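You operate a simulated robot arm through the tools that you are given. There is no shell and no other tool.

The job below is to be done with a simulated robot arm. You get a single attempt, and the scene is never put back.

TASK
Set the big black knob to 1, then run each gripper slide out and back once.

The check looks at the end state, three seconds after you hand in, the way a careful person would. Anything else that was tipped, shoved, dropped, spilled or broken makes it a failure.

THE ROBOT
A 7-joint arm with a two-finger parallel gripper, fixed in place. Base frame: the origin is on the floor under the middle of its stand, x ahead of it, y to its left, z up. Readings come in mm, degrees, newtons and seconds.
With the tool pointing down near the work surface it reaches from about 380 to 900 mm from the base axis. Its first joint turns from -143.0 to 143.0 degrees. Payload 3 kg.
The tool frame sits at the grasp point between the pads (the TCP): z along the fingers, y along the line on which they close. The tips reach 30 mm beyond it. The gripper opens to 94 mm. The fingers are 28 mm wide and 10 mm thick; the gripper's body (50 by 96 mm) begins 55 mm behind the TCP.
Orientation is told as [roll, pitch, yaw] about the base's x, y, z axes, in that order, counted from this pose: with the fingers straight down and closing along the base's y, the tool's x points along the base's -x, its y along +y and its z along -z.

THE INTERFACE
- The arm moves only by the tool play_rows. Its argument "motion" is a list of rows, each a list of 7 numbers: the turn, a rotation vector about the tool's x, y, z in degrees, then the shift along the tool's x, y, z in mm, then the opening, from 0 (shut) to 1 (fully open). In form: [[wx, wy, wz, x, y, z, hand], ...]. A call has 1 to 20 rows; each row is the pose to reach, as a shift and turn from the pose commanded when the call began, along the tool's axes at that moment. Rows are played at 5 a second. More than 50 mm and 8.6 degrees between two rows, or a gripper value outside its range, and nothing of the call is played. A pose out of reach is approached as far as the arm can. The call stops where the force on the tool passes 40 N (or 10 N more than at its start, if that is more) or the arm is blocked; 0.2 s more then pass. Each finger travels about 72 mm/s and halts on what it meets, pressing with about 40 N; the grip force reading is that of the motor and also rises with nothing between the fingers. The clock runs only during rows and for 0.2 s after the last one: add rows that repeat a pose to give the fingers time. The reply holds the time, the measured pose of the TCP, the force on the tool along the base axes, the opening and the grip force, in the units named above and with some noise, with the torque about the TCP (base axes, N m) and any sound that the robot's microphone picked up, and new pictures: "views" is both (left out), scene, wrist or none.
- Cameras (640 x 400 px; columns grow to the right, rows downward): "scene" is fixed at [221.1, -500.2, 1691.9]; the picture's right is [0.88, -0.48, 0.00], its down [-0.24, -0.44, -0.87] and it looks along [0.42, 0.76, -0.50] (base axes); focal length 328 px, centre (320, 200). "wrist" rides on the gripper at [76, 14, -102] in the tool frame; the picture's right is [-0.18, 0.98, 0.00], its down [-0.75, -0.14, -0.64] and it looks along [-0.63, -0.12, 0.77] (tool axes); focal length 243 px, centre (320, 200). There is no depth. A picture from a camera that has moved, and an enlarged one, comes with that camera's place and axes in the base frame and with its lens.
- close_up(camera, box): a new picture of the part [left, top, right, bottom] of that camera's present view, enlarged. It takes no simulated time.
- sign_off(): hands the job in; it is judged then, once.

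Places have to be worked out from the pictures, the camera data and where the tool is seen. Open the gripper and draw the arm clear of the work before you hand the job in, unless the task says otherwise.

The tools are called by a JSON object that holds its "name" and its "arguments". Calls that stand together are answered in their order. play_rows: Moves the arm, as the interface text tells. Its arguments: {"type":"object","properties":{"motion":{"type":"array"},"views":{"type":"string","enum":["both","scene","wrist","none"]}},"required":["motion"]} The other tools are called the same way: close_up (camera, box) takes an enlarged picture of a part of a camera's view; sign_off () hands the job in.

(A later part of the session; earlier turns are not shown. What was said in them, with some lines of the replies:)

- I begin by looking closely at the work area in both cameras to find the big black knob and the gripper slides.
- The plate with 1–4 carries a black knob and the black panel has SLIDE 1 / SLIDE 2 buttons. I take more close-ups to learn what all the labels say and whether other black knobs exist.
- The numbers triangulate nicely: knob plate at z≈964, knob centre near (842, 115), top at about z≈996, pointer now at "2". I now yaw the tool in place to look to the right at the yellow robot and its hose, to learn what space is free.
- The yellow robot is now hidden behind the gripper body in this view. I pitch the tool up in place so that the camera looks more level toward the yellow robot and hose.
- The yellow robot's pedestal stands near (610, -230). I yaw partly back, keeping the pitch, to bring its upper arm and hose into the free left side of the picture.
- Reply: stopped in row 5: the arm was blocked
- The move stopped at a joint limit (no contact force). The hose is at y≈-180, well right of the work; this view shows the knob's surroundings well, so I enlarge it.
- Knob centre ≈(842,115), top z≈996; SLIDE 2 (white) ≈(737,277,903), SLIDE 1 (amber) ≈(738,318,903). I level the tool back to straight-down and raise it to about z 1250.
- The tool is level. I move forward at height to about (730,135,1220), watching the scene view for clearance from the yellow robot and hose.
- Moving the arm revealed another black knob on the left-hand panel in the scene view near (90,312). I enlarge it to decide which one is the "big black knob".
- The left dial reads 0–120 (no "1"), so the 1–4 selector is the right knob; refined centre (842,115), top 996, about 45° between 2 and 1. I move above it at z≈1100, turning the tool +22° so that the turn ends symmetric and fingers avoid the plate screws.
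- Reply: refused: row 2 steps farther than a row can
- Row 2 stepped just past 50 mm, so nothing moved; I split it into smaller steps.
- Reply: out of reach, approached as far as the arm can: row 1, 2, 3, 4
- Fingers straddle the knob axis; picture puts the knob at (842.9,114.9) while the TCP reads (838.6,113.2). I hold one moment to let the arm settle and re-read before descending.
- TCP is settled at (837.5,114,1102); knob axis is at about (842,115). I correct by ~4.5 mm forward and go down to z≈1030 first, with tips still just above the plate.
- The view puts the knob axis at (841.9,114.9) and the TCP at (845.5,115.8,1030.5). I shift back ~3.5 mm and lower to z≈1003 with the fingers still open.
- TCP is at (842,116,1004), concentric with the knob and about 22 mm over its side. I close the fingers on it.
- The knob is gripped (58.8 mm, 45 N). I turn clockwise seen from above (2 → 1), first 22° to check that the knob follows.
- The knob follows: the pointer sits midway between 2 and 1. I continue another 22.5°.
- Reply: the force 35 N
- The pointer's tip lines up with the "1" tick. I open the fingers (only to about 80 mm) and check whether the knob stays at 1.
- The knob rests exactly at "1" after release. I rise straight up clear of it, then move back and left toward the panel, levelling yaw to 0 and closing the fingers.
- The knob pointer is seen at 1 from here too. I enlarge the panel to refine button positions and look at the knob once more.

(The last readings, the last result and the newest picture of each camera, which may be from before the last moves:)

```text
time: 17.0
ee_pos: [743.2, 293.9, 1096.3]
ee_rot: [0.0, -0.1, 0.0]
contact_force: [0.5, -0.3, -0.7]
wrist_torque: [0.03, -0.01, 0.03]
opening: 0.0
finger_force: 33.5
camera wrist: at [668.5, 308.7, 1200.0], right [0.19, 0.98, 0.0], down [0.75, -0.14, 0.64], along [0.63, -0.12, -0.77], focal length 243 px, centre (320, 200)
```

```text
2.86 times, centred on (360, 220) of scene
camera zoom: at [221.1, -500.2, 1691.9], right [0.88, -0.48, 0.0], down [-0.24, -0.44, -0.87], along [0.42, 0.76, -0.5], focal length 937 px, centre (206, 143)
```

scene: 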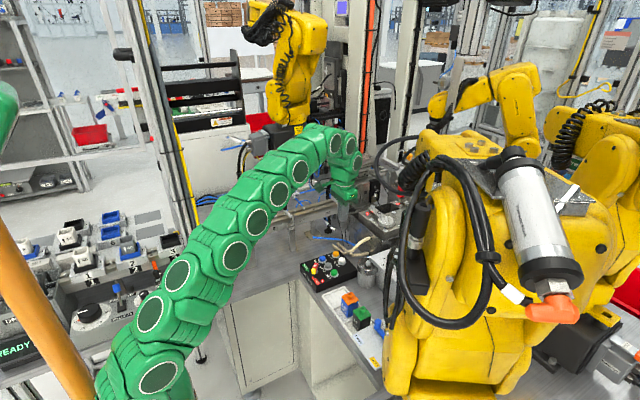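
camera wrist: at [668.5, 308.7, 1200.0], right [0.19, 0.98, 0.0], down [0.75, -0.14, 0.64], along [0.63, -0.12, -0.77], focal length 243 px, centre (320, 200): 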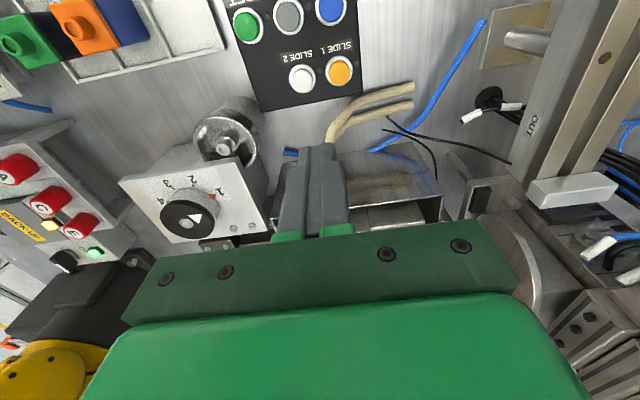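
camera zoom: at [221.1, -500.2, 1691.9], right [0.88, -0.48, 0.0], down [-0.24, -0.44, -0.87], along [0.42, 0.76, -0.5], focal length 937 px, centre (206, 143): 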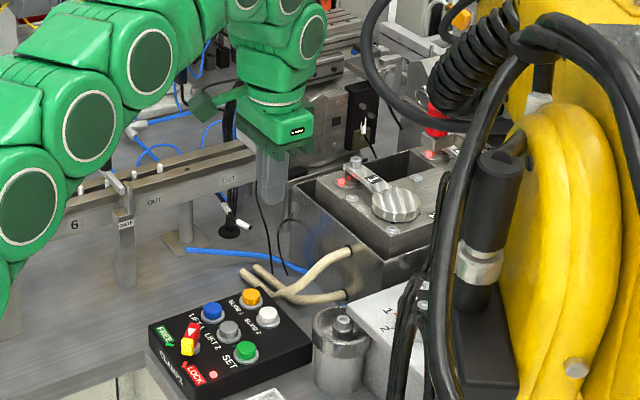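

Knob confirmed on 1. The SLIDE 1 cap is at (737,318) and SLIDE 2 at (737,276), about 24 mm wide; I move the shut fingers over SLIDE 1 and lower to about z≈955 (tips ~925).

{"name": "play_rows", "arguments": {"motion": [[0, 0, 0, 6, 24, 20, 0], [0, 0, 0, 6, 24, 60, 0], [0, 0, 0, 6, 24, 100, 0], [0, 0, 0, 6, 24, 141, 0], [0, 0, 0, 6, 24, 141, 0], [0, 0, 0, 6, 24, 141, 0]], "views": "both"}}

```text
time: 18.4
ee_pos: [737.2, 320.1, 955.7]
ee_rot: [0.0, -0.1, -0.1]
contact_force: [0.0, 1.1, 0.4]
wrist_torque: [-0.03, 0.03, 0.0]
opening: 0.0
finger_force: 32.6
camera wrist: at [661.4, 334.9, 1058.8], right [0.19, 0.98, 0.0], down [0.75, -0.14, 0.64], along [0.63, -0.12, -0.77], focal length 243 px, centre (320, 200)
```

scene: 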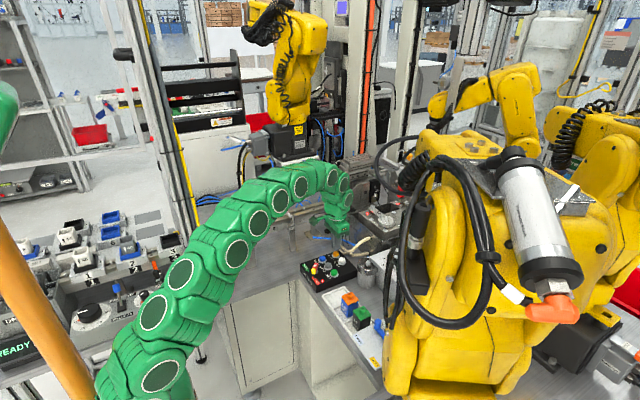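
wrist: 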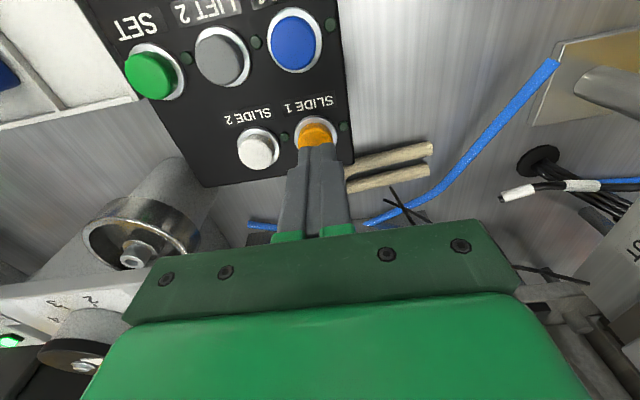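

The tip hangs just over the amber SLIDE 1 cap, ~2 mm to its left. Before pressing I take a baseline picture of the slide unit behind.

{"name": "close_up", "arguments": {"camera": "scene", "box": [310, 130, 438, 210]}}

{"name": "close_up", "arguments": {"camera": "wrist", "box": [230, 60, 400, 180]}}

```text
5.00 times, centred on (374, 170) of scene
camera zoom: at [221.1, -500.2, 1691.9], right [0.88, -0.48, 0.0], down [-0.24, -0.44, -0.87], along [0.42, 0.76, -0.5], focal length 1639 px, centre (50, 350)
```

zoom: 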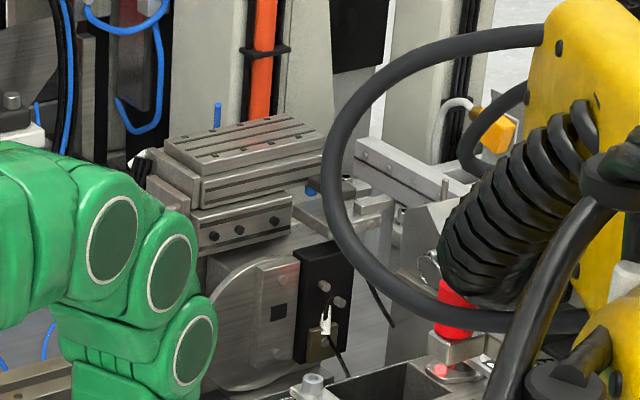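

```text
3.33 times, centred on (315, 120) of wrist
camera zoom: at [661.4, 334.9, 1058.8], right [0.19, 0.98, 0.0], down [0.75, -0.14, 0.64], along [0.63, -0.12, -0.77], focal length 809 px, centre (337, 467)
```

zoom: 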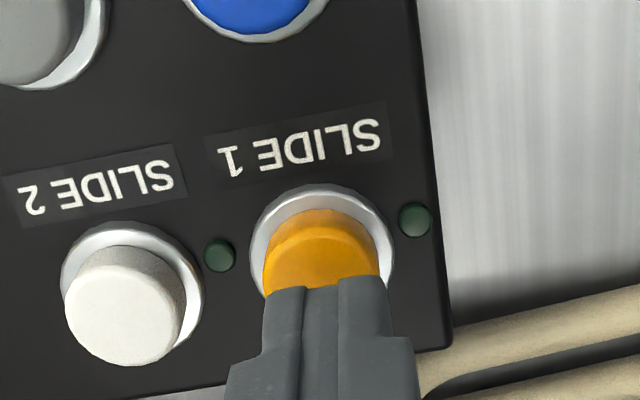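

The slide unit baseline is clear: both slides home. I shift 2 mm right and press slowly down on SLIDE 1, watching the force.

{"name": "play_rows", "arguments": {"motion": [[0, 0, 0, 0, -2, 8, 0], [0, 0, 0, 0, -2, 16, 0], [0, 0, 0, 0, -2, 20, 0], [0, 0, 0, 0, -2, 23, 0], [0, 0, 0, 0, -2, 25, 0]], "views": "both"}}

```text
time: 19.6
ee_pos: [736.1, 317.5, 933.3]
ee_rot: [0.1, -0.2, -0.2]
contact_force: [-7.9, -5.0, 23.6]
wrist_torque: [-0.17, 0.27, -0.04]
opening: 0.0
finger_force: 33.5
heard: click
camera wrist: at [660.4, 332.1, 1036.0], right [0.19, 0.98, 0.0], down [0.75, -0.14, 0.64], along [0.63, -0.12, -0.76], focal length 243 px, centre (320, 200)
```

scene: 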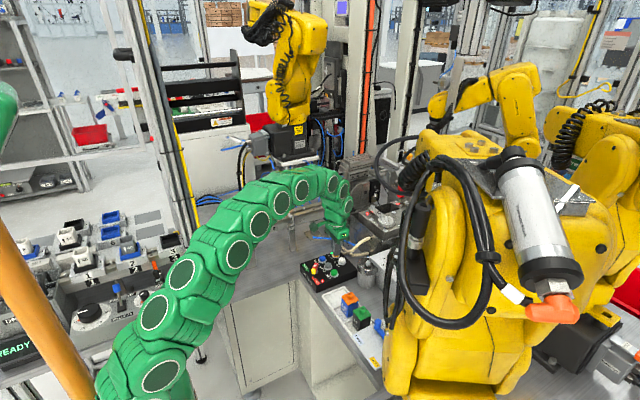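
wrist: 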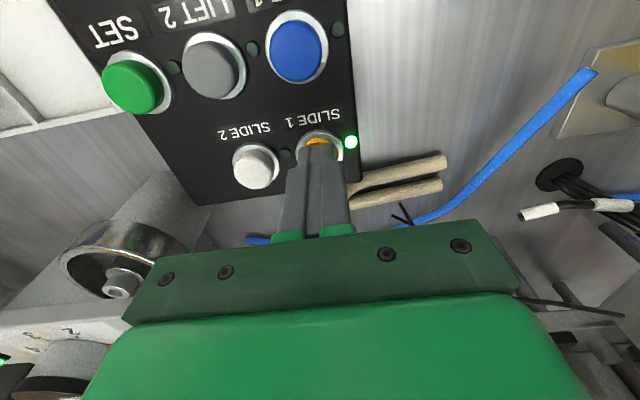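

A click was heard and the SLIDE 1 lamp is lit. I check whether the slide is moving.

{"name": "close_up", "arguments": {"camera": "scene", "box": [310, 130, 438, 210]}}

{"name": "close_up", "arguments": {"camera": "wrist", "box": [230, 80, 400, 200]}}

```text
5.00 times, centred on (374, 170) of scene
camera zoom: at [221.1, -500.2, 1691.9], right [0.88, -0.48, 0.0], down [-0.24, -0.44, -0.87], along [0.42, 0.76, -0.5], focal length 1639 px, centre (50, 350)
```

zoom: 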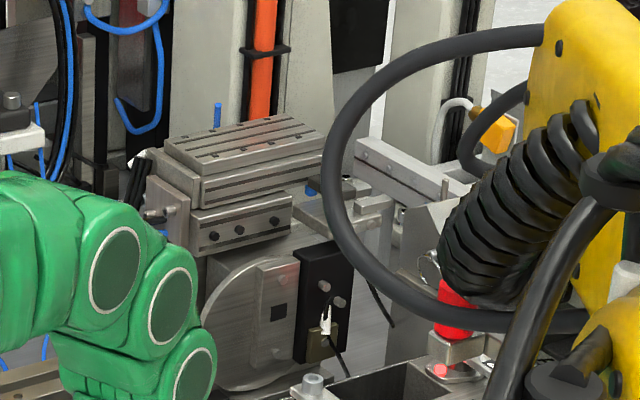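

```text
3.33 times, centred on (315, 140) of wrist
camera zoom: at [660.4, 332.1, 1036.0], right [0.19, 0.98, 0.0], down [0.75, -0.14, 0.64], along [0.63, -0.12, -0.76], focal length 809 px, centre (337, 400)
```

zoom: 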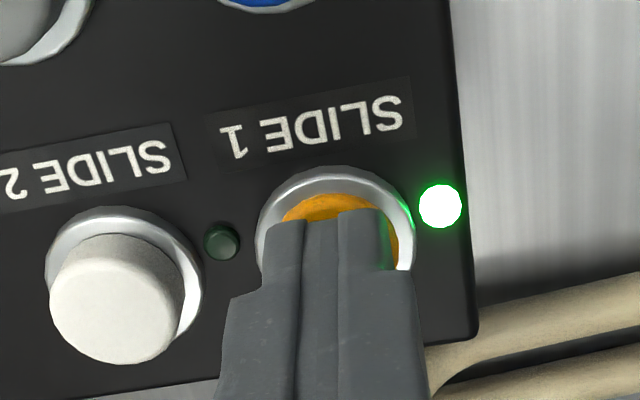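

The lamp is lit but the slide's motion isn't yet evident. I hold the button a moment longer and compare.

{"name": "play_rows", "arguments": {"motion": [[0, 0, 0, 0, 0, 0, 0], [0, 0, 0, 0, 0, 0, 0], [0, 0, 0, 0, 0, 0, 0]], "views": "none"}}

{"name": "close_up", "arguments": {"camera": "scene", "box": [310, 130, 438, 210]}}

{"name": "close_up", "arguments": {"camera": "wrist", "box": [230, 80, 400, 200]}}

```text
time: 20.4
ee_pos: [736.6, 317.6, 932.2]
ee_rot: [0.0, -0.3, -0.2]
contact_force: [-2.4, -3.8, 27.2]
wrist_torque: [-0.11, 0.08, -0.03]
opening: 0.0
finger_force: 33.5
```

```text
5.00 times, centred on (374, 170) of scene
camera zoom: at [221.1, -500.2, 1691.9], right [0.88, -0.48, 0.0], down [-0.24, -0.44, -0.87], along [0.42, 0.76, -0.5], focal length 1639 px, centre (50, 350)
```

zoom: 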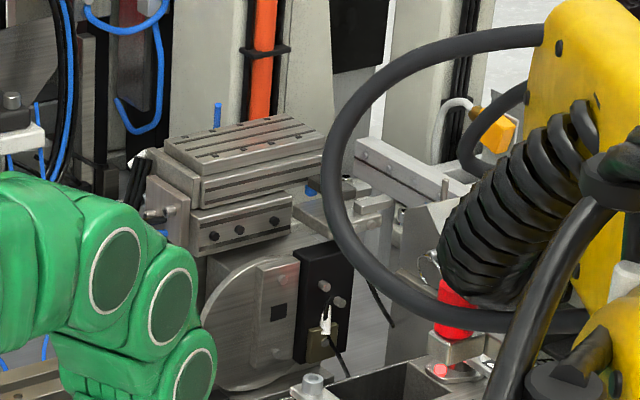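

```text
3.33 times, centred on (315, 140) of wrist
camera zoom: at [660.5, 332.1, 1035.5], right [0.19, 0.98, 0.0], down [0.75, -0.14, 0.64], along [0.63, -0.12, -0.76], focal length 809 px, centre (337, 400)
```

zoom: 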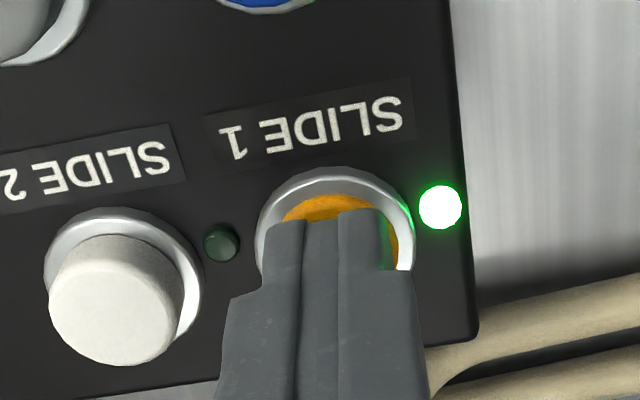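

I enlarge the front of the slide unit more strongly for a clear look at the slide positions.

{"name": "close_up", "arguments": {"camera": "scene", "box": [338, 148, 402, 188]}}

{"name": "close_up", "arguments": {"camera": "wrist", "box": [480, 220, 640, 400]}}

```text
10.00 times, centred on (370, 168) of scene
camera zoom: at [221.1, -500.2, 1691.9], right [0.88, -0.48, 0.0], down [-0.24, -0.44, -0.87], along [0.42, 0.76, -0.5], focal length 3278 px, centre (-180, 520)
```

zoom: 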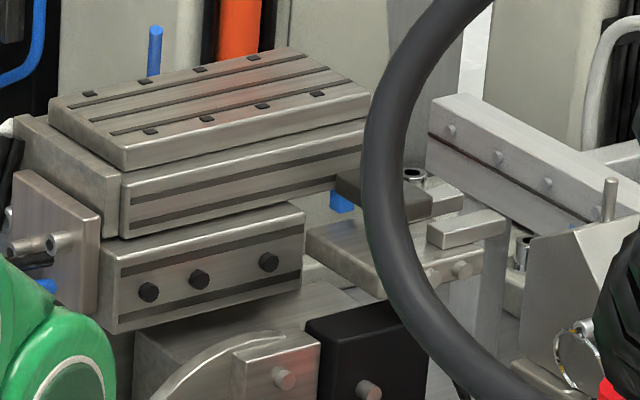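

```text
2.22 times, centred on (560, 310) of wrist
camera zoom: at [660.5, 332.1, 1035.5], right [0.19, 0.98, 0.0], down [0.75, -0.14, 0.64], along [0.63, -0.12, -0.76], focal length 539 px, centre (-213, -44)
```

zoom: 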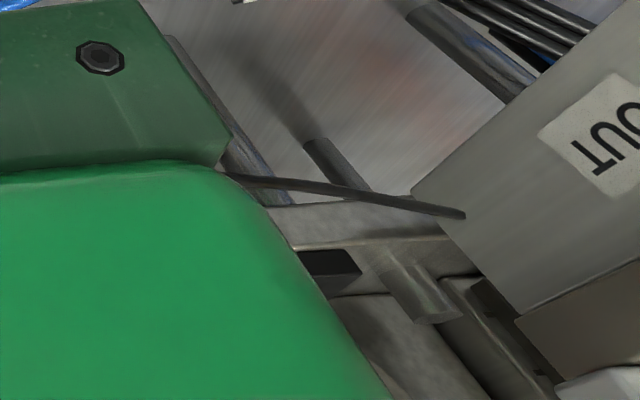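

The slide unit looks the same as before so far, with the lamp lit. I release the button by lifting 15 mm and look at what happens.

{"name": "play_rows", "arguments": {"motion": [[0, 0, 0, 0, 0, -8, 0], [0, 0, 0, 0, 0, -17, 0], [0, 0, 0, 0, 0, -17, 0]], "views": "both"}}

{"name": "close_up", "arguments": {"camera": "scene", "box": [338, 148, 402, 188]}}

{"name": "close_up", "arguments": {"camera": "wrist", "box": [230, 80, 400, 200]}}

{"name": "close_up", "arguments": {"camera": "scene", "box": [230, 100, 340, 200]}}

```text
time: 21.2
ee_pos: [737.0, 320.1, 948.8]
ee_rot: [0.0, -0.2, -0.1]
contact_force: [0.3, -0.4, -0.6]
wrist_torque: [0.03, -0.02, 0.03]
opening: 0.2
finger_force: 33.1
camera wrist: at [660.4, 332.7, 1051.5], right [0.19, 0.98, 0.0], down [0.75, -0.14, 0.64], along [0.63, -0.12, -0.77], focal length 243 px, centre (320, 200)
```

scene: 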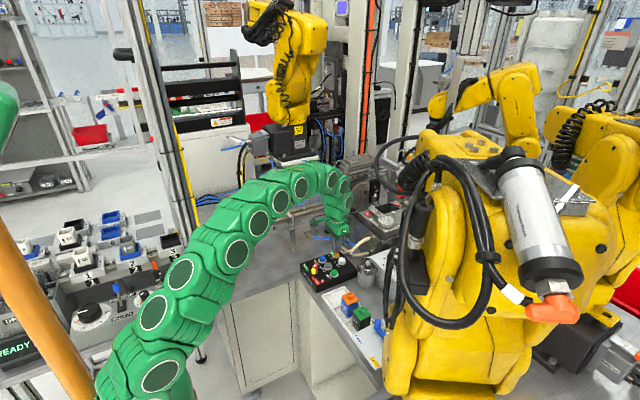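
wrist: 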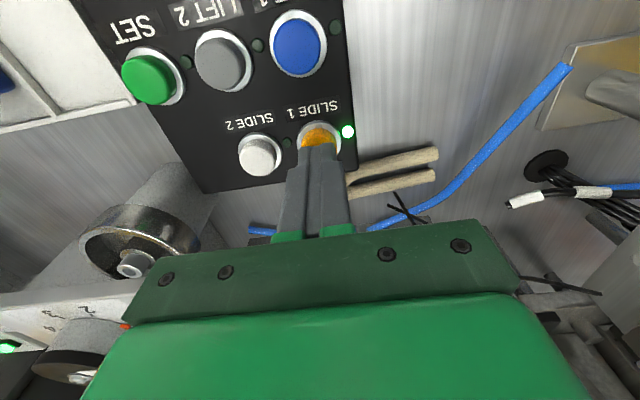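

```text
10.00 times, centred on (370, 168) of scene
camera zoom: at [221.1, -500.2, 1691.9], right [0.88, -0.48, 0.0], down [-0.24, -0.44, -0.87], along [0.42, 0.76, -0.5], focal length 3278 px, centre (-180, 520)
```

zoom: 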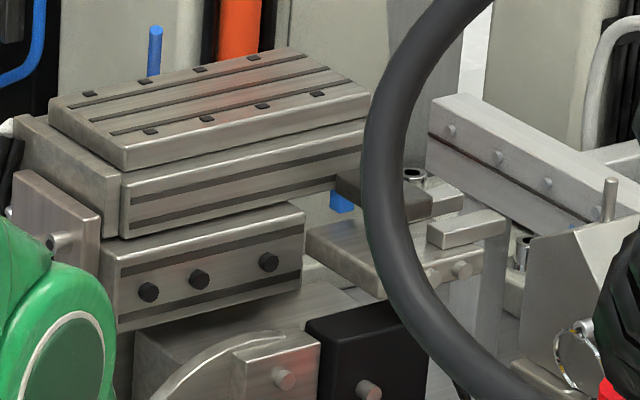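

```text
3.33 times, centred on (315, 140) of wrist
camera zoom: at [660.4, 332.7, 1051.5], right [0.19, 0.98, 0.0], down [0.75, -0.14, 0.64], along [0.63, -0.12, -0.77], focal length 809 px, centre (337, 400)
```

zoom: 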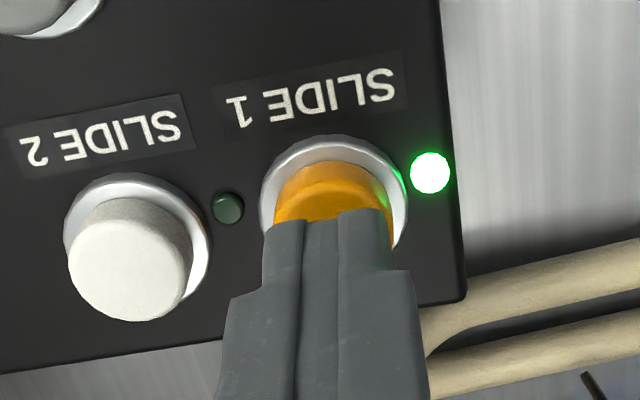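

```text
4.00 times, centred on (285, 150) of scene
camera zoom: at [221.1, -500.2, 1691.9], right [0.88, -0.48, 0.0], down [-0.24, -0.44, -0.87], along [0.42, 0.76, -0.5], focal length 1311 px, centre (460, 400)
```

zoom: 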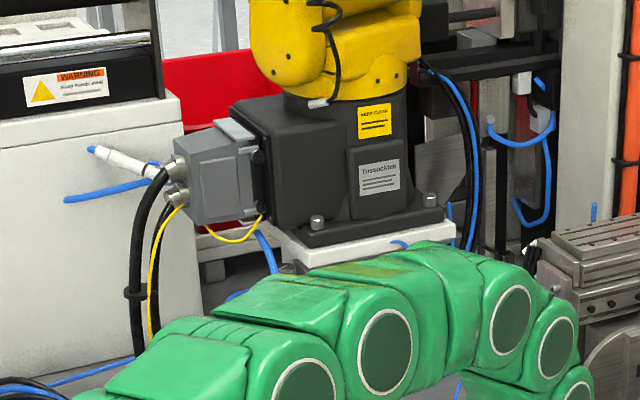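

The lamp stays lit after release, so the button toggles; the slide it drives isn't the one I watched, perhaps the two numbered blocks "1"/"2" behind the knob. I raise the arm and move to the earlier viewpoint to look at those blocks.

{"name": "play_rows", "arguments": {"motion": [[0, 0, 0, 0, -10, -40, 0], [0, 0, 0, 0, -30, -80, 0], [0, 0, 0, 0, -60, -115, 0], [0, 0, 0, 2, -95, -150, 0], [0, 0, 0, 4, -130, -185, 0], [0, 0, 0, 7, -170, -210, 0], [0, 0, 0, 7, -182, -240, 0], [0, 0, 0, 7, -182, -240, 0]], "views": "both"}}

{"name": "close_up", "arguments": {"camera": "wrist", "box": [250, 80, 430, 240]}}

{"name": "close_up", "arguments": {"camera": "scene", "box": [310, 130, 438, 210]}}

```text
time: 23.0
ee_pos: [730.1, 136.6, 1189.8]
ee_rot: [-0.1, -0.1, -0.2]
contact_force: [-0.2, -0.5, -0.1]
wrist_torque: [0.01, 0.04, -0.02]
opening: 0.2
finger_force: 32.6
camera wrist: at [654.1, 150.7, 1292.9], right [0.19, 0.98, 0.0], down [0.75, -0.14, 0.64], along [0.63, -0.12, -0.77], focal length 243 px, centre (320, 200)
```

scene: 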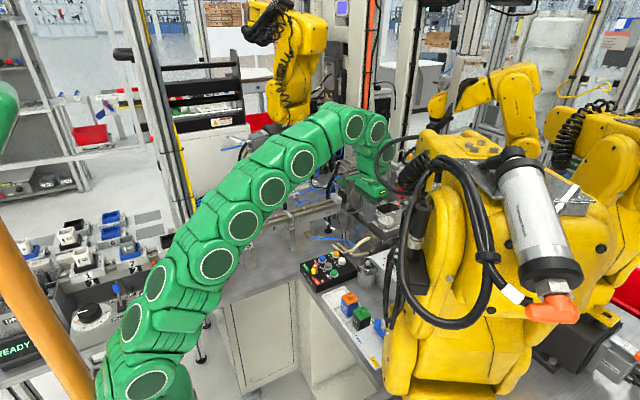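
wrist: 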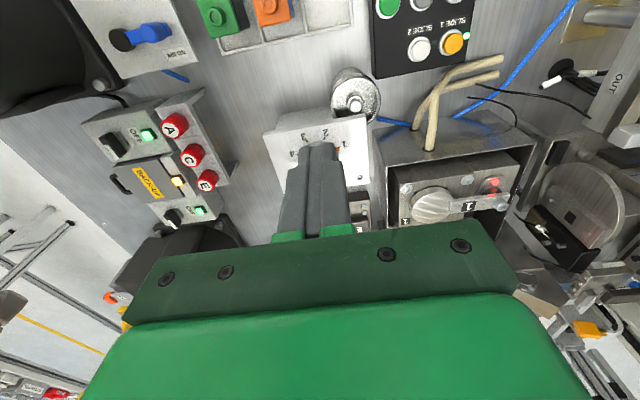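

```text
2.50 times, centred on (340, 160) of wrist
camera zoom: at [654.1, 150.7, 1292.9], right [0.19, 0.98, 0.0], down [0.75, -0.14, 0.64], along [0.63, -0.12, -0.77], focal length 606 px, centre (270, 300)
```

zoom: 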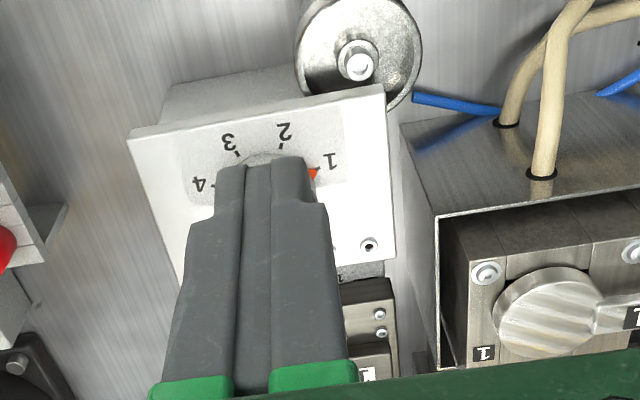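

```text
5.00 times, centred on (374, 170) of scene
camera zoom: at [221.1, -500.2, 1691.9], right [0.88, -0.48, 0.0], down [-0.24, -0.44, -0.87], along [0.42, 0.76, -0.5], focal length 1639 px, centre (50, 350)
```

zoom: 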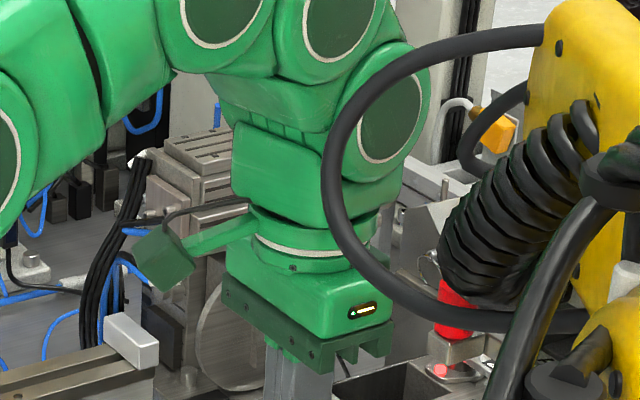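

The "1" block behind the knob seems to have shifted outward. I open the fingers to see both blocks unobstructed.

{"name": "play_rows", "arguments": {"motion": [[0, 0, 0, 0, 0, 0, 1], [0, 0, 0, 0, 0, 0, 1], [0, 0, 0, 0, 0, 0, 1], [0, 0, 0, 0, 0, 0, 1]], "views": "wrist"}}

{"name": "close_up", "arguments": {"camera": "wrist", "box": [250, 80, 430, 240]}}

{"name": "close_up", "arguments": {"camera": "wrist", "box": [370, 0, 480, 80]}}

```text
time: 24.0
ee_pos: [729.7, 136.0, 1188.3]
ee_rot: [0.0, -0.1, -0.1]
contact_force: [-0.3, -0.4, -0.3]
wrist_torque: [0.02, 0.02, -0.02]
opening: 94.0
finger_force: 0.2
camera wrist: at [654.0, 151.0, 1292.7], right [0.19, 0.98, 0.0], down [0.75, -0.14, 0.64], along [0.63, -0.12, -0.77], focal length 243 px, centre (320, 200)
```

wrist: 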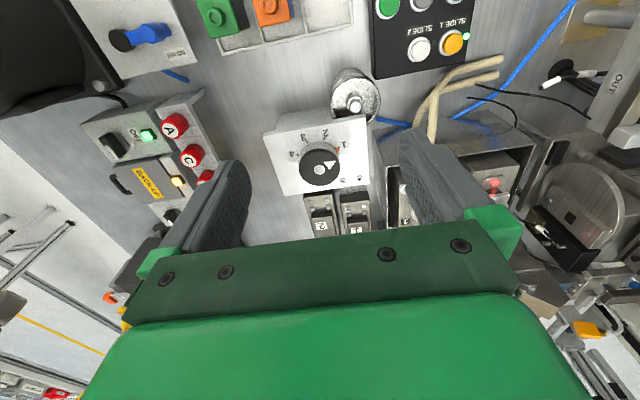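

```text
2.50 times, centred on (340, 160) of wrist
camera zoom: at [654.0, 151.0, 1292.7], right [0.19, 0.98, 0.0], down [0.75, -0.14, 0.64], along [0.63, -0.12, -0.77], focal length 606 px, centre (270, 300)
```

zoom: 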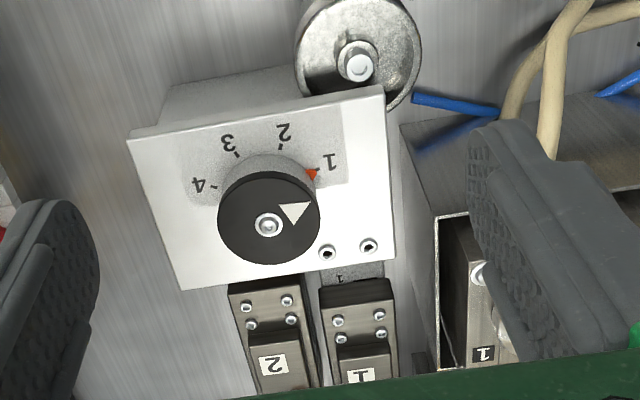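

```text
5.00 times, centred on (425, 40) of wrist
camera zoom: at [654.0, 151.0, 1292.7], right [0.19, 0.98, 0.0], down [0.75, -0.14, 0.64], along [0.63, -0.12, -0.77], focal length 1213 px, centre (-205, 1000)
```

zoom: 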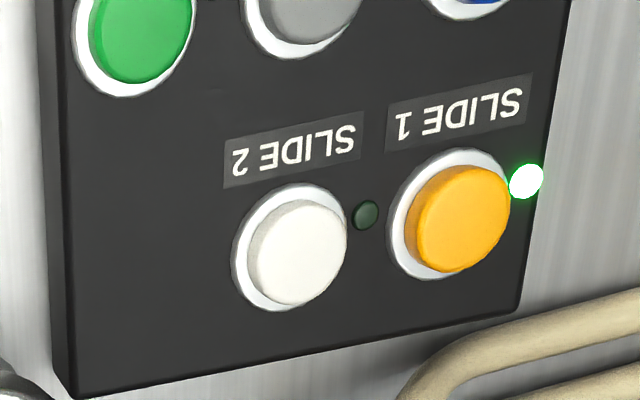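

Confirmed: block "1" has moved out (gap behind it) while "2" is home, lamp 1 lit. So each press toggles a slide; I go back over SLIDE 1 to press it again, closing the fingers on the way.

{"name": "play_rows", "arguments": {"motion": [[0, 0, 0, 0, 12, 30, 0], [0, 0, 0, -3, 52, 55, 0], [0, 0, 0, -5, 87, 90, 0], [0, 0, 0, -7, 122, 125, 0], [0, 0, 0, -7, 152, 160, 0], [0, 0, 0, -7, 172, 200, 0], [0, 0, 0, -7, 182, 240, 0], [0, 0, 0, -7, 182, 240, 0], [0, 0, 0, -7, 182, 240, 0]], "views": "wrist"}}

{"name": "close_up", "arguments": {"camera": "wrist", "box": [230, 80, 400, 200]}}

```text
time: 26.0
ee_pos: [738.9, 317.8, 948.3]
ee_rot: [0.0, -0.1, -0.2]
contact_force: [-0.5, 0.2, -1.0]
wrist_torque: [0.01, 0.02, -0.02]
opening: 0.0
finger_force: 33.3
camera wrist: at [661.8, 332.2, 1052.4], right [0.19, 0.98, 0.0], down [0.75, -0.14, 0.64], along [0.63, -0.12, -0.77], focal length 243 px, centre (320, 200)
```

wrist: 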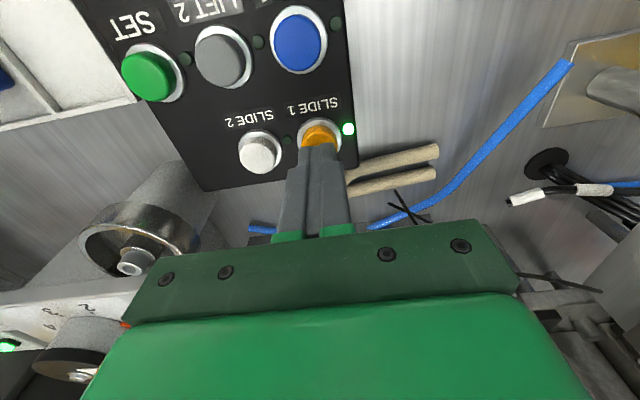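

```text
3.33 times, centred on (315, 140) of wrist
camera zoom: at [661.8, 332.2, 1052.4], right [0.19, 0.98, 0.0], down [0.75, -0.14, 0.64], along [0.63, -0.12, -0.77], focal length 809 px, centre (337, 400)
```

zoom: 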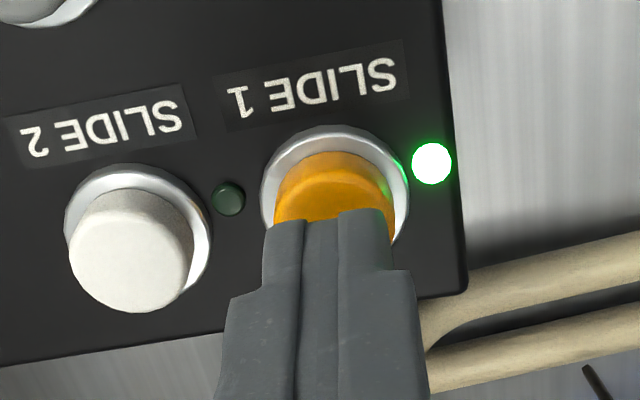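

The tip is back over SLIDE 1 with its lamp still lit. I press it once more and release in the same call to bring slide 1 back.

{"name": "play_rows", "arguments": {"motion": [[0, 0, 0, 1, 0, 8, 0], [0, 0, 0, 1, 0, 12, 0], [0, 0, 0, 1, 0, 15, 0], [0, 0, 0, 1, 0, 18, 0], [0, 0, 0, 1, 0, 18, 0]], "views": "wrist"}}

```text
time: 27.2
ee_pos: [738.1, 318.4, 930.9]
ee_rot: [0.1, -0.1, -0.1]
contact_force: [-2.9, 0.1, 25.4]
wrist_torque: [-0.01, 0.07, -0.01]
opening: 0.0
finger_force: 32.9
heard: click
camera wrist: at [660.7, 332.1, 1035.6], right [0.19, 0.98, 0.0], down [0.75, -0.14, 0.65], along [0.63, -0.12, -0.76], focal length 243 px, centre (320, 200)
```

wrist: 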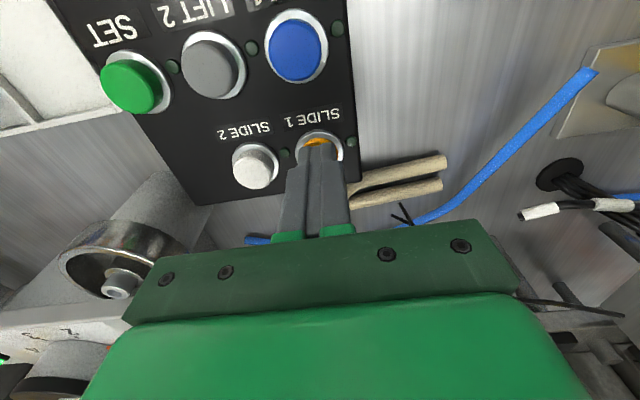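

A click and the SLIDE 1 lamp went out: slide 1 is returning. I lift 25 mm and move 42 mm right, over the white SLIDE 2 cap.

{"name": "play_rows", "arguments": {"motion": [[0, 0, 0, 0, 0, -15, 0], [0, 0, 0, 0, 0, -30, 0], [0, 0, 0, 0, -20, -30, 0], [0, 0, 0, 0, -42, -30, 0], [0, 0, 0, 0, -42, -20, 0], [0, 0, 0, 0, -42, -20, 0]], "views": "wrist"}}

{"name": "close_up", "arguments": {"camera": "wrist", "box": [230, 80, 400, 200]}}

```text
time: 28.6
ee_pos: [737.2, 275.4, 951.5]
ee_rot: [0.1, -0.1, -0.2]
contact_force: [0.4, -0.3, 0.4]
wrist_torque: [-0.02, -0.02, 0.0]
opening: 0.2
finger_force: 32.3
camera wrist: at [660.6, 289.7, 1054.1], right [0.19, 0.98, 0.0], down [0.75, -0.14, 0.64], along [0.63, -0.12, -0.77], focal length 243 px, centre (320, 200)
```

wrist: 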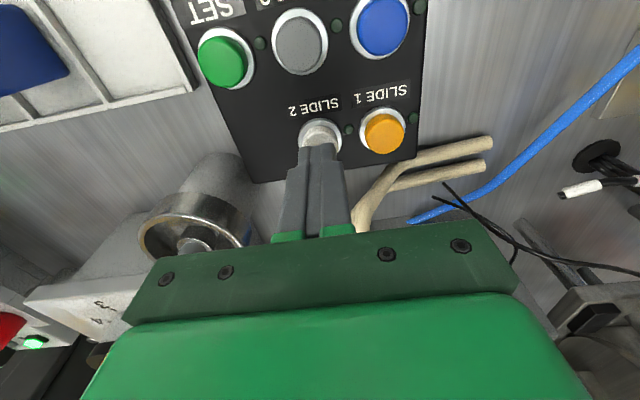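

```text
3.33 times, centred on (315, 140) of wrist
camera zoom: at [660.6, 289.7, 1054.1], right [0.19, 0.98, 0.0], down [0.75, -0.14, 0.64], along [0.63, -0.12, -0.77], focal length 809 px, centre (337, 400)
```

zoom: 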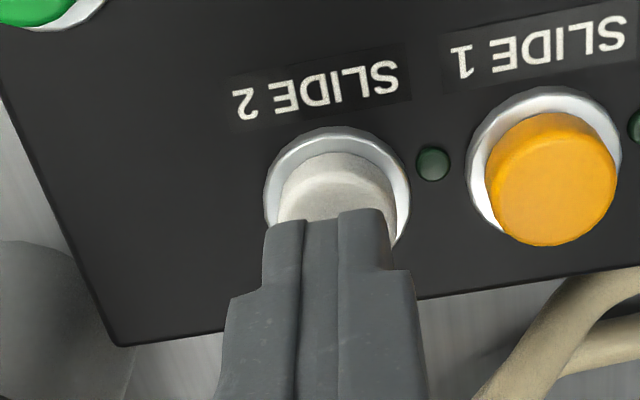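

The tip is centred on SLIDE 2, lamp 1 is dark and the amber cap is back up. I press SLIDE 2 once.

{"name": "play_rows", "arguments": {"motion": [[0, 0, 0, 0, 0, 8, 0], [0, 0, 0, 0, 0, 13, 0], [0, 0, 0, 0, 0, 17, 0], [0, 0, 0, 0, 0, 20, 0], [0, 0, 0, 0, 0, 20, 0]], "views": "wrist"}}

```text
time: 29.8
ee_pos: [735.4, 275.6, 931.0]
ee_rot: [0.0, -0.2, -0.1]
contact_force: [-1.1, -7.8, 26.6]
wrist_torque: [-0.2, 0.05, 0.01]
opening: 0.1
finger_force: 32.5
heard: click
camera wrist: at [659.9, 289.8, 1035.5], right [0.19, 0.98, 0.0], down [0.75, -0.14, 0.64], along [0.63, -0.12, -0.76], focal length 243 px, centre (320, 200)
```

wrist: 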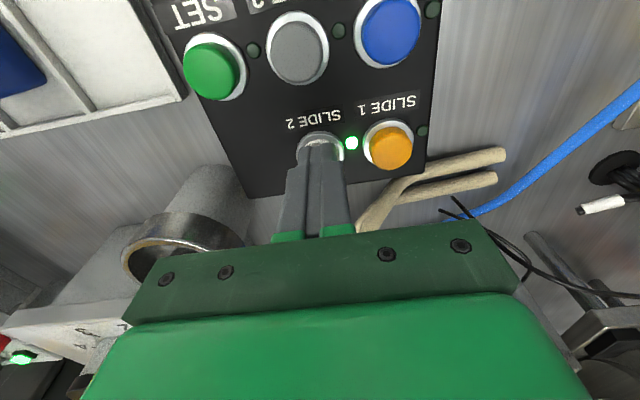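

SLIDE 2's lamp is lit after the click. I release, and go to the viewpoint over the knob with fingers open, to confirm slide 2 is out and slide 1 back.

{"name": "play_rows", "arguments": {"motion": [[0, 0, 0, 0, 0, -20, 0], [0, 0, 0, 0, -5, -60, 0], [0, 0, 0, 0, -25, -100, 0.3], [0, 0, 0, 2, -50, -140, 0.6], [0, 0, 0, 4, -80, -175, 1], [0, 0, 0, 7, -110, -210, 1], [0, 0, 0, 7, -139, -240, 1], [0, 0, 0, 7, -139, -258, 1], [0, 0, 0, 7, -139, -258, 1], [0, 0, 0, 7, -139, -258, 1]], "views": "wrist"}}

{"name": "close_up", "arguments": {"camera": "wrist", "box": [250, 80, 430, 240]}}

{"name": "close_up", "arguments": {"camera": "wrist", "box": [370, 0, 480, 80]}}

```text
time: 32.0
ee_pos: [727.9, 137.2, 1188.6]
ee_rot: [-0.1, 0.0, -0.1]
contact_force: [0.0, 1.0, -0.1]
wrist_torque: [0.03, 0.01, 0.0]
opening: 94.3
finger_force: 0.0
camera wrist: at [651.5, 152.1, 1291.8], right [0.19, 0.98, 0.0], down [0.75, -0.14, 0.64], along [0.63, -0.12, -0.77], focal length 243 px, centre (320, 200)
```

wrist: 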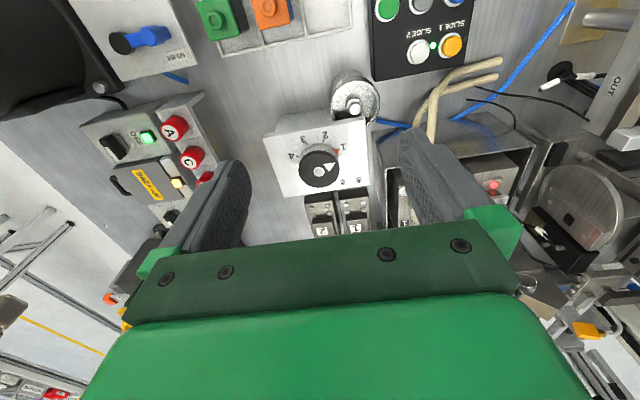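

```text
2.50 times, centred on (340, 160) of wrist
camera zoom: at [651.5, 152.1, 1291.8], right [0.19, 0.98, 0.0], down [0.75, -0.14, 0.64], along [0.63, -0.12, -0.77], focal length 606 px, centre (270, 300)
```

zoom: 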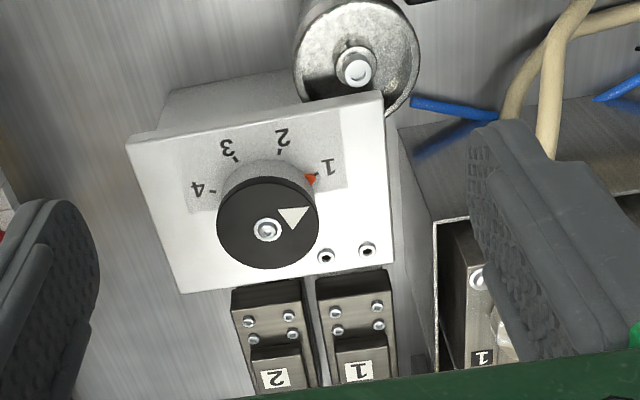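

```text
5.00 times, centred on (425, 40) of wrist
camera zoom: at [651.5, 152.1, 1291.8], right [0.19, 0.98, 0.0], down [0.75, -0.14, 0.64], along [0.63, -0.12, -0.77], focal length 1213 px, centre (-205, 1000)
```

zoom: 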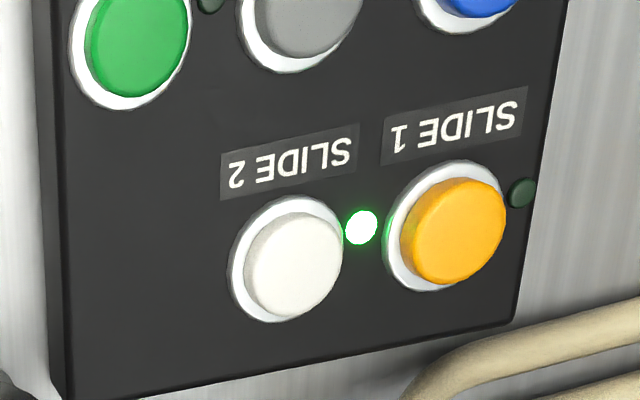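

Slide 1 is home again and slide 2 is now out (lamp 2 lit). I go back over SLIDE 2 with closed fingers to press it a second time.

{"name": "play_rows", "arguments": {"motion": [[0, 0, 0, 0, 5, 30, 0], [0, 0, 0, -2, 35, 60, 0], [0, 0, 0, -4, 65, 95, 0], [0, 0, 0, -6, 95, 130, 0], [0, 0, 0, -7, 120, 165, 0], [0, 0, 0, -7, 135, 203, 0], [0, 0, 0, -7, 139, 238, 0], [0, 0, 0, -7, 139, 238, 0], [0, 0, 0, -7, 139, 238, 0]], "views": "wrist"}}

{"name": "close_up", "arguments": {"camera": "wrist", "box": [230, 80, 400, 200]}}

```text
time: 34.0
ee_pos: [735.6, 277.9, 949.7]
ee_rot: [0.1, 0.0, 0.0]
contact_force: [0.1, -1.1, 1.1]
wrist_torque: [0.0, -0.01, 0.03]
opening: 0.1
finger_force: 33.2
camera wrist: at [659.6, 291.0, 1053.3], right [0.19, 0.98, 0.0], down [0.75, -0.14, 0.64], along [0.63, -0.12, -0.77], focal length 243 px, centre (320, 200)
```

wrist: 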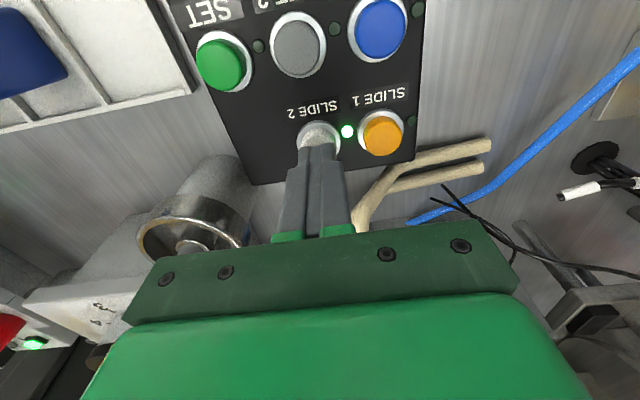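

```text
3.33 times, centred on (315, 140) of wrist
camera zoom: at [659.6, 291.0, 1053.3], right [0.19, 0.98, 0.0], down [0.75, -0.14, 0.64], along [0.63, -0.12, -0.77], focal length 809 px, centre (337, 400)
```

zoom: 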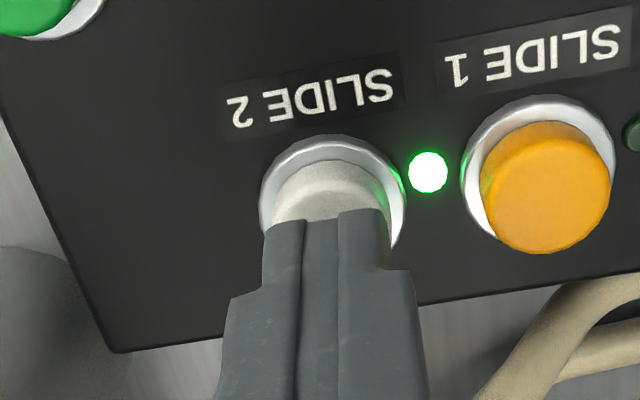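

The tip is over SLIDE 2 (about 1 mm off to the left), lamp 2 lit. I correct 1 mm and press once more.

{"name": "play_rows", "arguments": {"motion": [[0, 0, 0, -1, -1, 8, 0], [0, 0, 0, -1, -1, 13, 0], [0, 0, 0, -1, -1, 17, 0], [0, 0, 0, -1, -1, 19.5, 0], [0, 0, 0, -1, -1, 19.5, 0]], "views": "wrist"}}

```text
time: 35.2
ee_pos: [737.4, 274.5, 931.8]
ee_rot: [0.0, -0.2, -0.1]
contact_force: [-5.9, 1.9, 27.0]
wrist_torque: [0.03, 0.21, -0.02]
opening: 0.0
finger_force: 32.3
heard: click
camera wrist: at [661.0, 289.3, 1035.4], right [0.19, 0.98, 0.0], down [0.75, -0.14, 0.64], along [0.63, -0.12, -0.76], focal length 243 px, centre (320, 200)
```

wrist: 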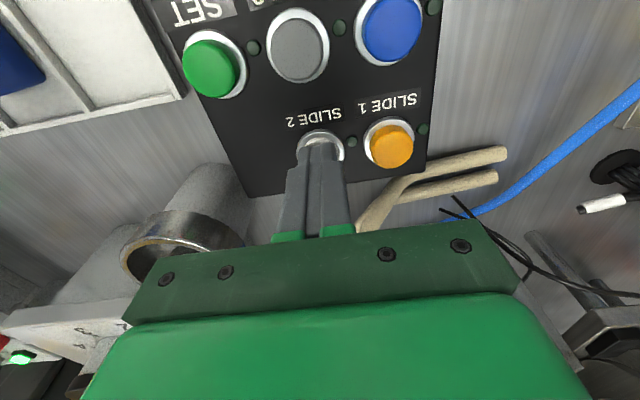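

A click, and lamp 2 went dark: slide 2 is returning. I release, rise to the viewpoint with open fingers and verify both slides are home and the knob is on 1.

{"name": "play_rows", "arguments": {"motion": [[0, 0, 0, 0, 0, -20, 0], [0, 0, 0, 0, -5, -60, 0], [0, 0, 0, 0, -25, -100, 0.3], [0, 0, 0, 2, -50, -140, 0.6], [0, 0, 0, 4, -80, -175, 1], [0, 0, 0, 7, -110, -210, 1], [0, 0, 0, 7, -139, -240, 1], [0, 0, 0, 7, -139, -258, 1], [0, 0, 0, 7, -139, -258, 1], [0, 0, 0, 7, -139, -258, 1]], "views": "both"}}

{"name": "close_up", "arguments": {"camera": "wrist", "box": [250, 80, 430, 240]}}

{"name": "close_up", "arguments": {"camera": "wrist", "box": [370, 0, 480, 80]}}

```text
time: 37.4
ee_pos: [728.5, 133.8, 1190.4]
ee_rot: [0.0, -0.2, -0.1]
contact_force: [0.3, 0.5, 1.0]
wrist_torque: [0.0, 0.02, 0.01]
opening: 93.9
finger_force: 0.1
camera wrist: at [652.4, 148.7, 1294.1], right [0.19, 0.98, 0.0], down [0.75, -0.14, 0.64], along [0.63, -0.12, -0.77], focal length 243 px, centre (320, 200)
```

scene: 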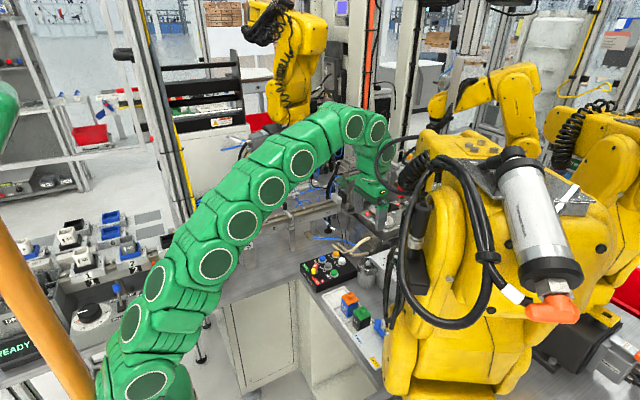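
wrist: 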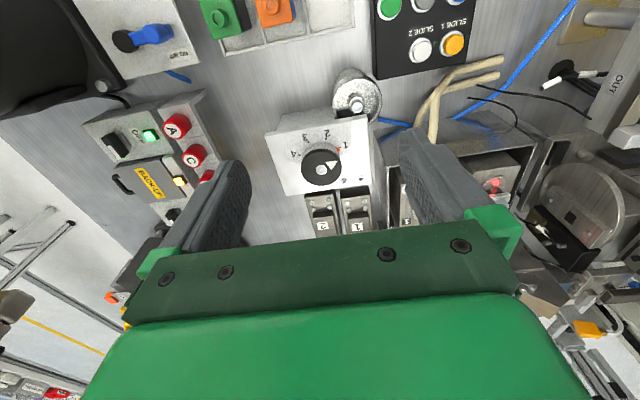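

```text
2.50 times, centred on (340, 160) of wrist
camera zoom: at [652.4, 148.7, 1294.1], right [0.19, 0.98, 0.0], down [0.75, -0.14, 0.64], along [0.63, -0.12, -0.77], focal length 606 px, centre (270, 300)
```

zoom: 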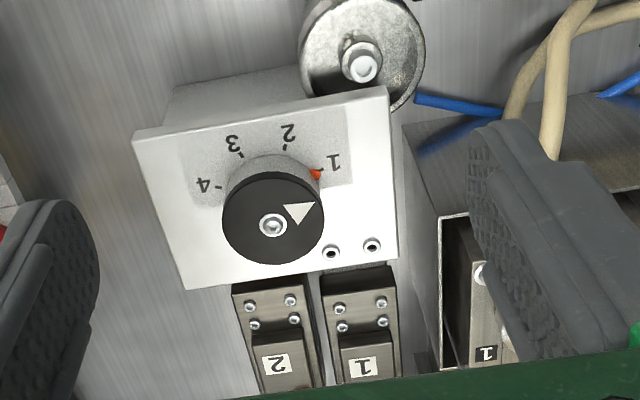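

```text
5.00 times, centred on (425, 40) of wrist
camera zoom: at [652.4, 148.7, 1294.1], right [0.19, 0.98, 0.0], down [0.75, -0.14, 0.64], along [0.63, -0.12, -0.77], focal length 1213 px, centre (-205, 1000)
```

zoom: 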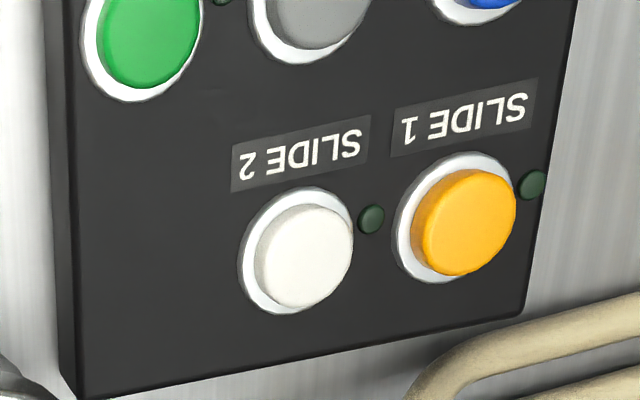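

Both slides are home and both lamps dark. I take one last strong close-up of the pointer against the "1" tick.

{"name": "close_up", "arguments": {"camera": "wrist", "box": [300, 120, 364, 160]}}

{"name": "close_up", "arguments": {"camera": "wrist", "box": [260, 100, 388, 180]}}

```text
10.00 times, centred on (332, 140) of wrist
camera zoom: at [652.4, 148.7, 1294.1], right [0.19, 0.98, 0.0], down [0.75, -0.14, 0.64], along [0.63, -0.12, -0.77], focal length 2426 px, centre (200, 800)
```

zoom: 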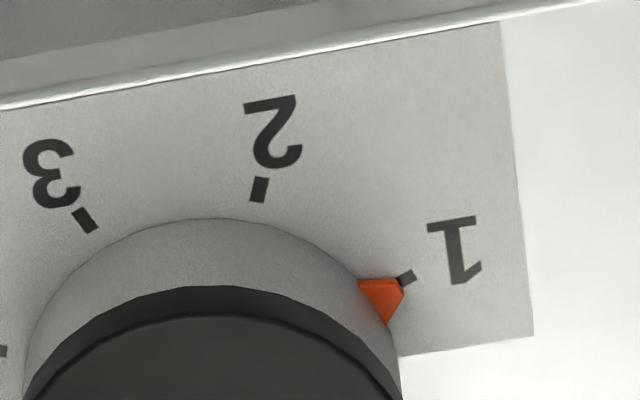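

```text
5.00 times, centred on (324, 140) of wrist
camera zoom: at [652.4, 148.7, 1294.1], right [0.19, 0.98, 0.0], down [0.75, -0.14, 0.64], along [0.63, -0.12, -0.77], focal length 1213 px, centre (300, 500)
```

zoom: 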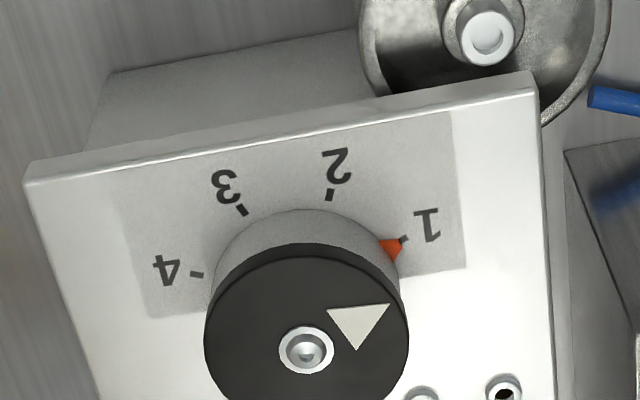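

The pointer tip meets the "1" tick (within about a degree). I now draw the open gripper back to near the starting pose, clear of the work.

{"name": "play_rows", "arguments": {"motion": [[0, 0, 0, 35, 5, -20, 1], [0, 0, 0, 75, 10, -35, 1], [0, 0, 0, 115, 16, -45, 1], [0, 0, 0, 155, 22, -52, 1], [0, 0, 0, 200, 28, -56, 1], [0, 0, 0, 200, 28, -56, 1], [0, 0, 0, 200, 28, -56, 1]], "views": "both"}}

{"name": "close_up", "arguments": {"camera": "scene", "box": [280, 160, 440, 320]}}

{"name": "close_up", "arguments": {"camera": "wrist", "box": [230, 60, 430, 250]}}

```text
time: 39.0
ee_pos: [528.0, 163.0, 1246.4]
ee_rot: [0.0, -0.1, -0.2]
contact_force: [-1.4, -0.6, -0.3]
wrist_torque: [0.0, 0.03, 0.02]
opening: 94.2
finger_force: 0.0
camera wrist: at [452.4, 177.5, 1349.3], right [0.19, 0.98, 0.0], down [0.75, -0.14, 0.64], along [0.63, -0.12, -0.77], focal length 243 px, centre (320, 200)
```

scene: 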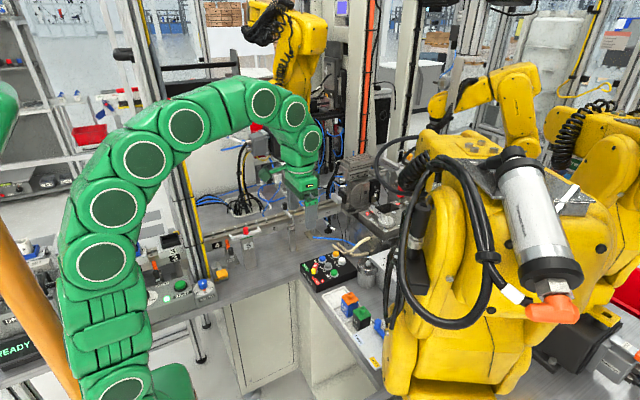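
wrist: 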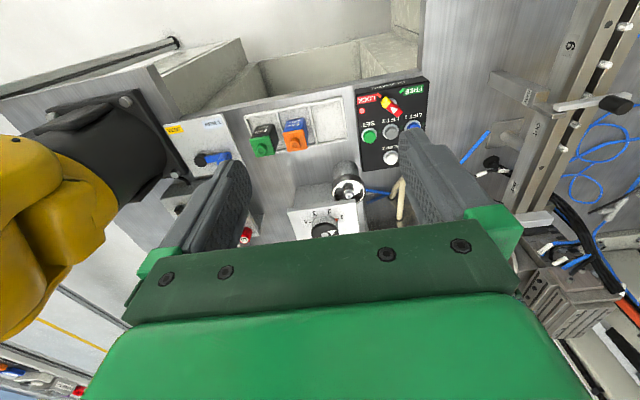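

```text
2.50 times, centred on (360, 240) of scene
camera zoom: at [221.1, -500.2, 1691.9], right [0.88, -0.48, 0.0], down [-0.24, -0.44, -0.87], along [0.42, 0.76, -0.5], focal length 820 px, centre (220, 100)
```

zoom: 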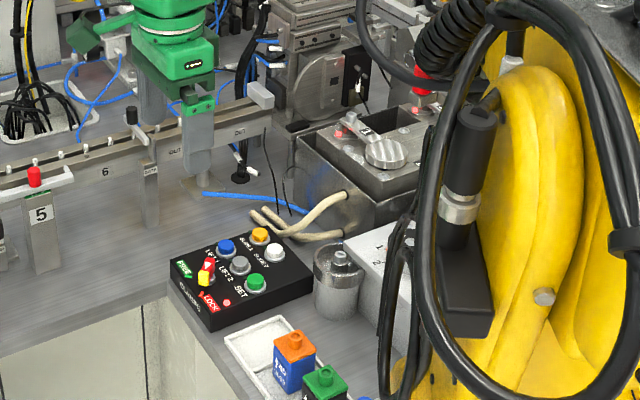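

```text
2.11 times, centred on (330, 155) of wrist
camera zoom: at [452.4, 177.5, 1349.3], right [0.19, 0.98, 0.0], down [0.75, -0.14, 0.64], along [0.63, -0.12, -0.77], focal length 511 px, centre (299, 295)
```

zoom: 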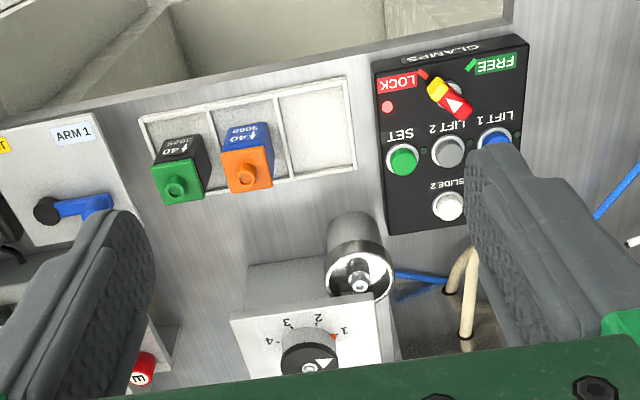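

The arm is back near its starting pose with the gripper open. The knob reads 1, both slides have gone out and back, all the slide lamps are dark, and nothing else has moved, so I hand the job in.

{"name": "sign_off", "arguments": {}}

```text
The job is handed in.
```

The big black knob is set to 1, and each gripper slide has been run out and back once. I've handed the job in; the result of the check hasn't come back.

- **Knob:** I turned it from 2 to 1. After I let go, the orange pointer still lined up with the "1" mark.
- **Slides:** Each SLIDE button works as a toggle, so I pressed each one twice. From above the knob I saw each slide out after its first press. At the end both were back home with their lamps dark.
- **Rest of the scene:** Nothing else looked moved in the final pictures. The gripper is open and the arm is back near its starting position.

The arm stopped once while I was looking around at the start, at what looked like a joint limit. The readings showed no contact.
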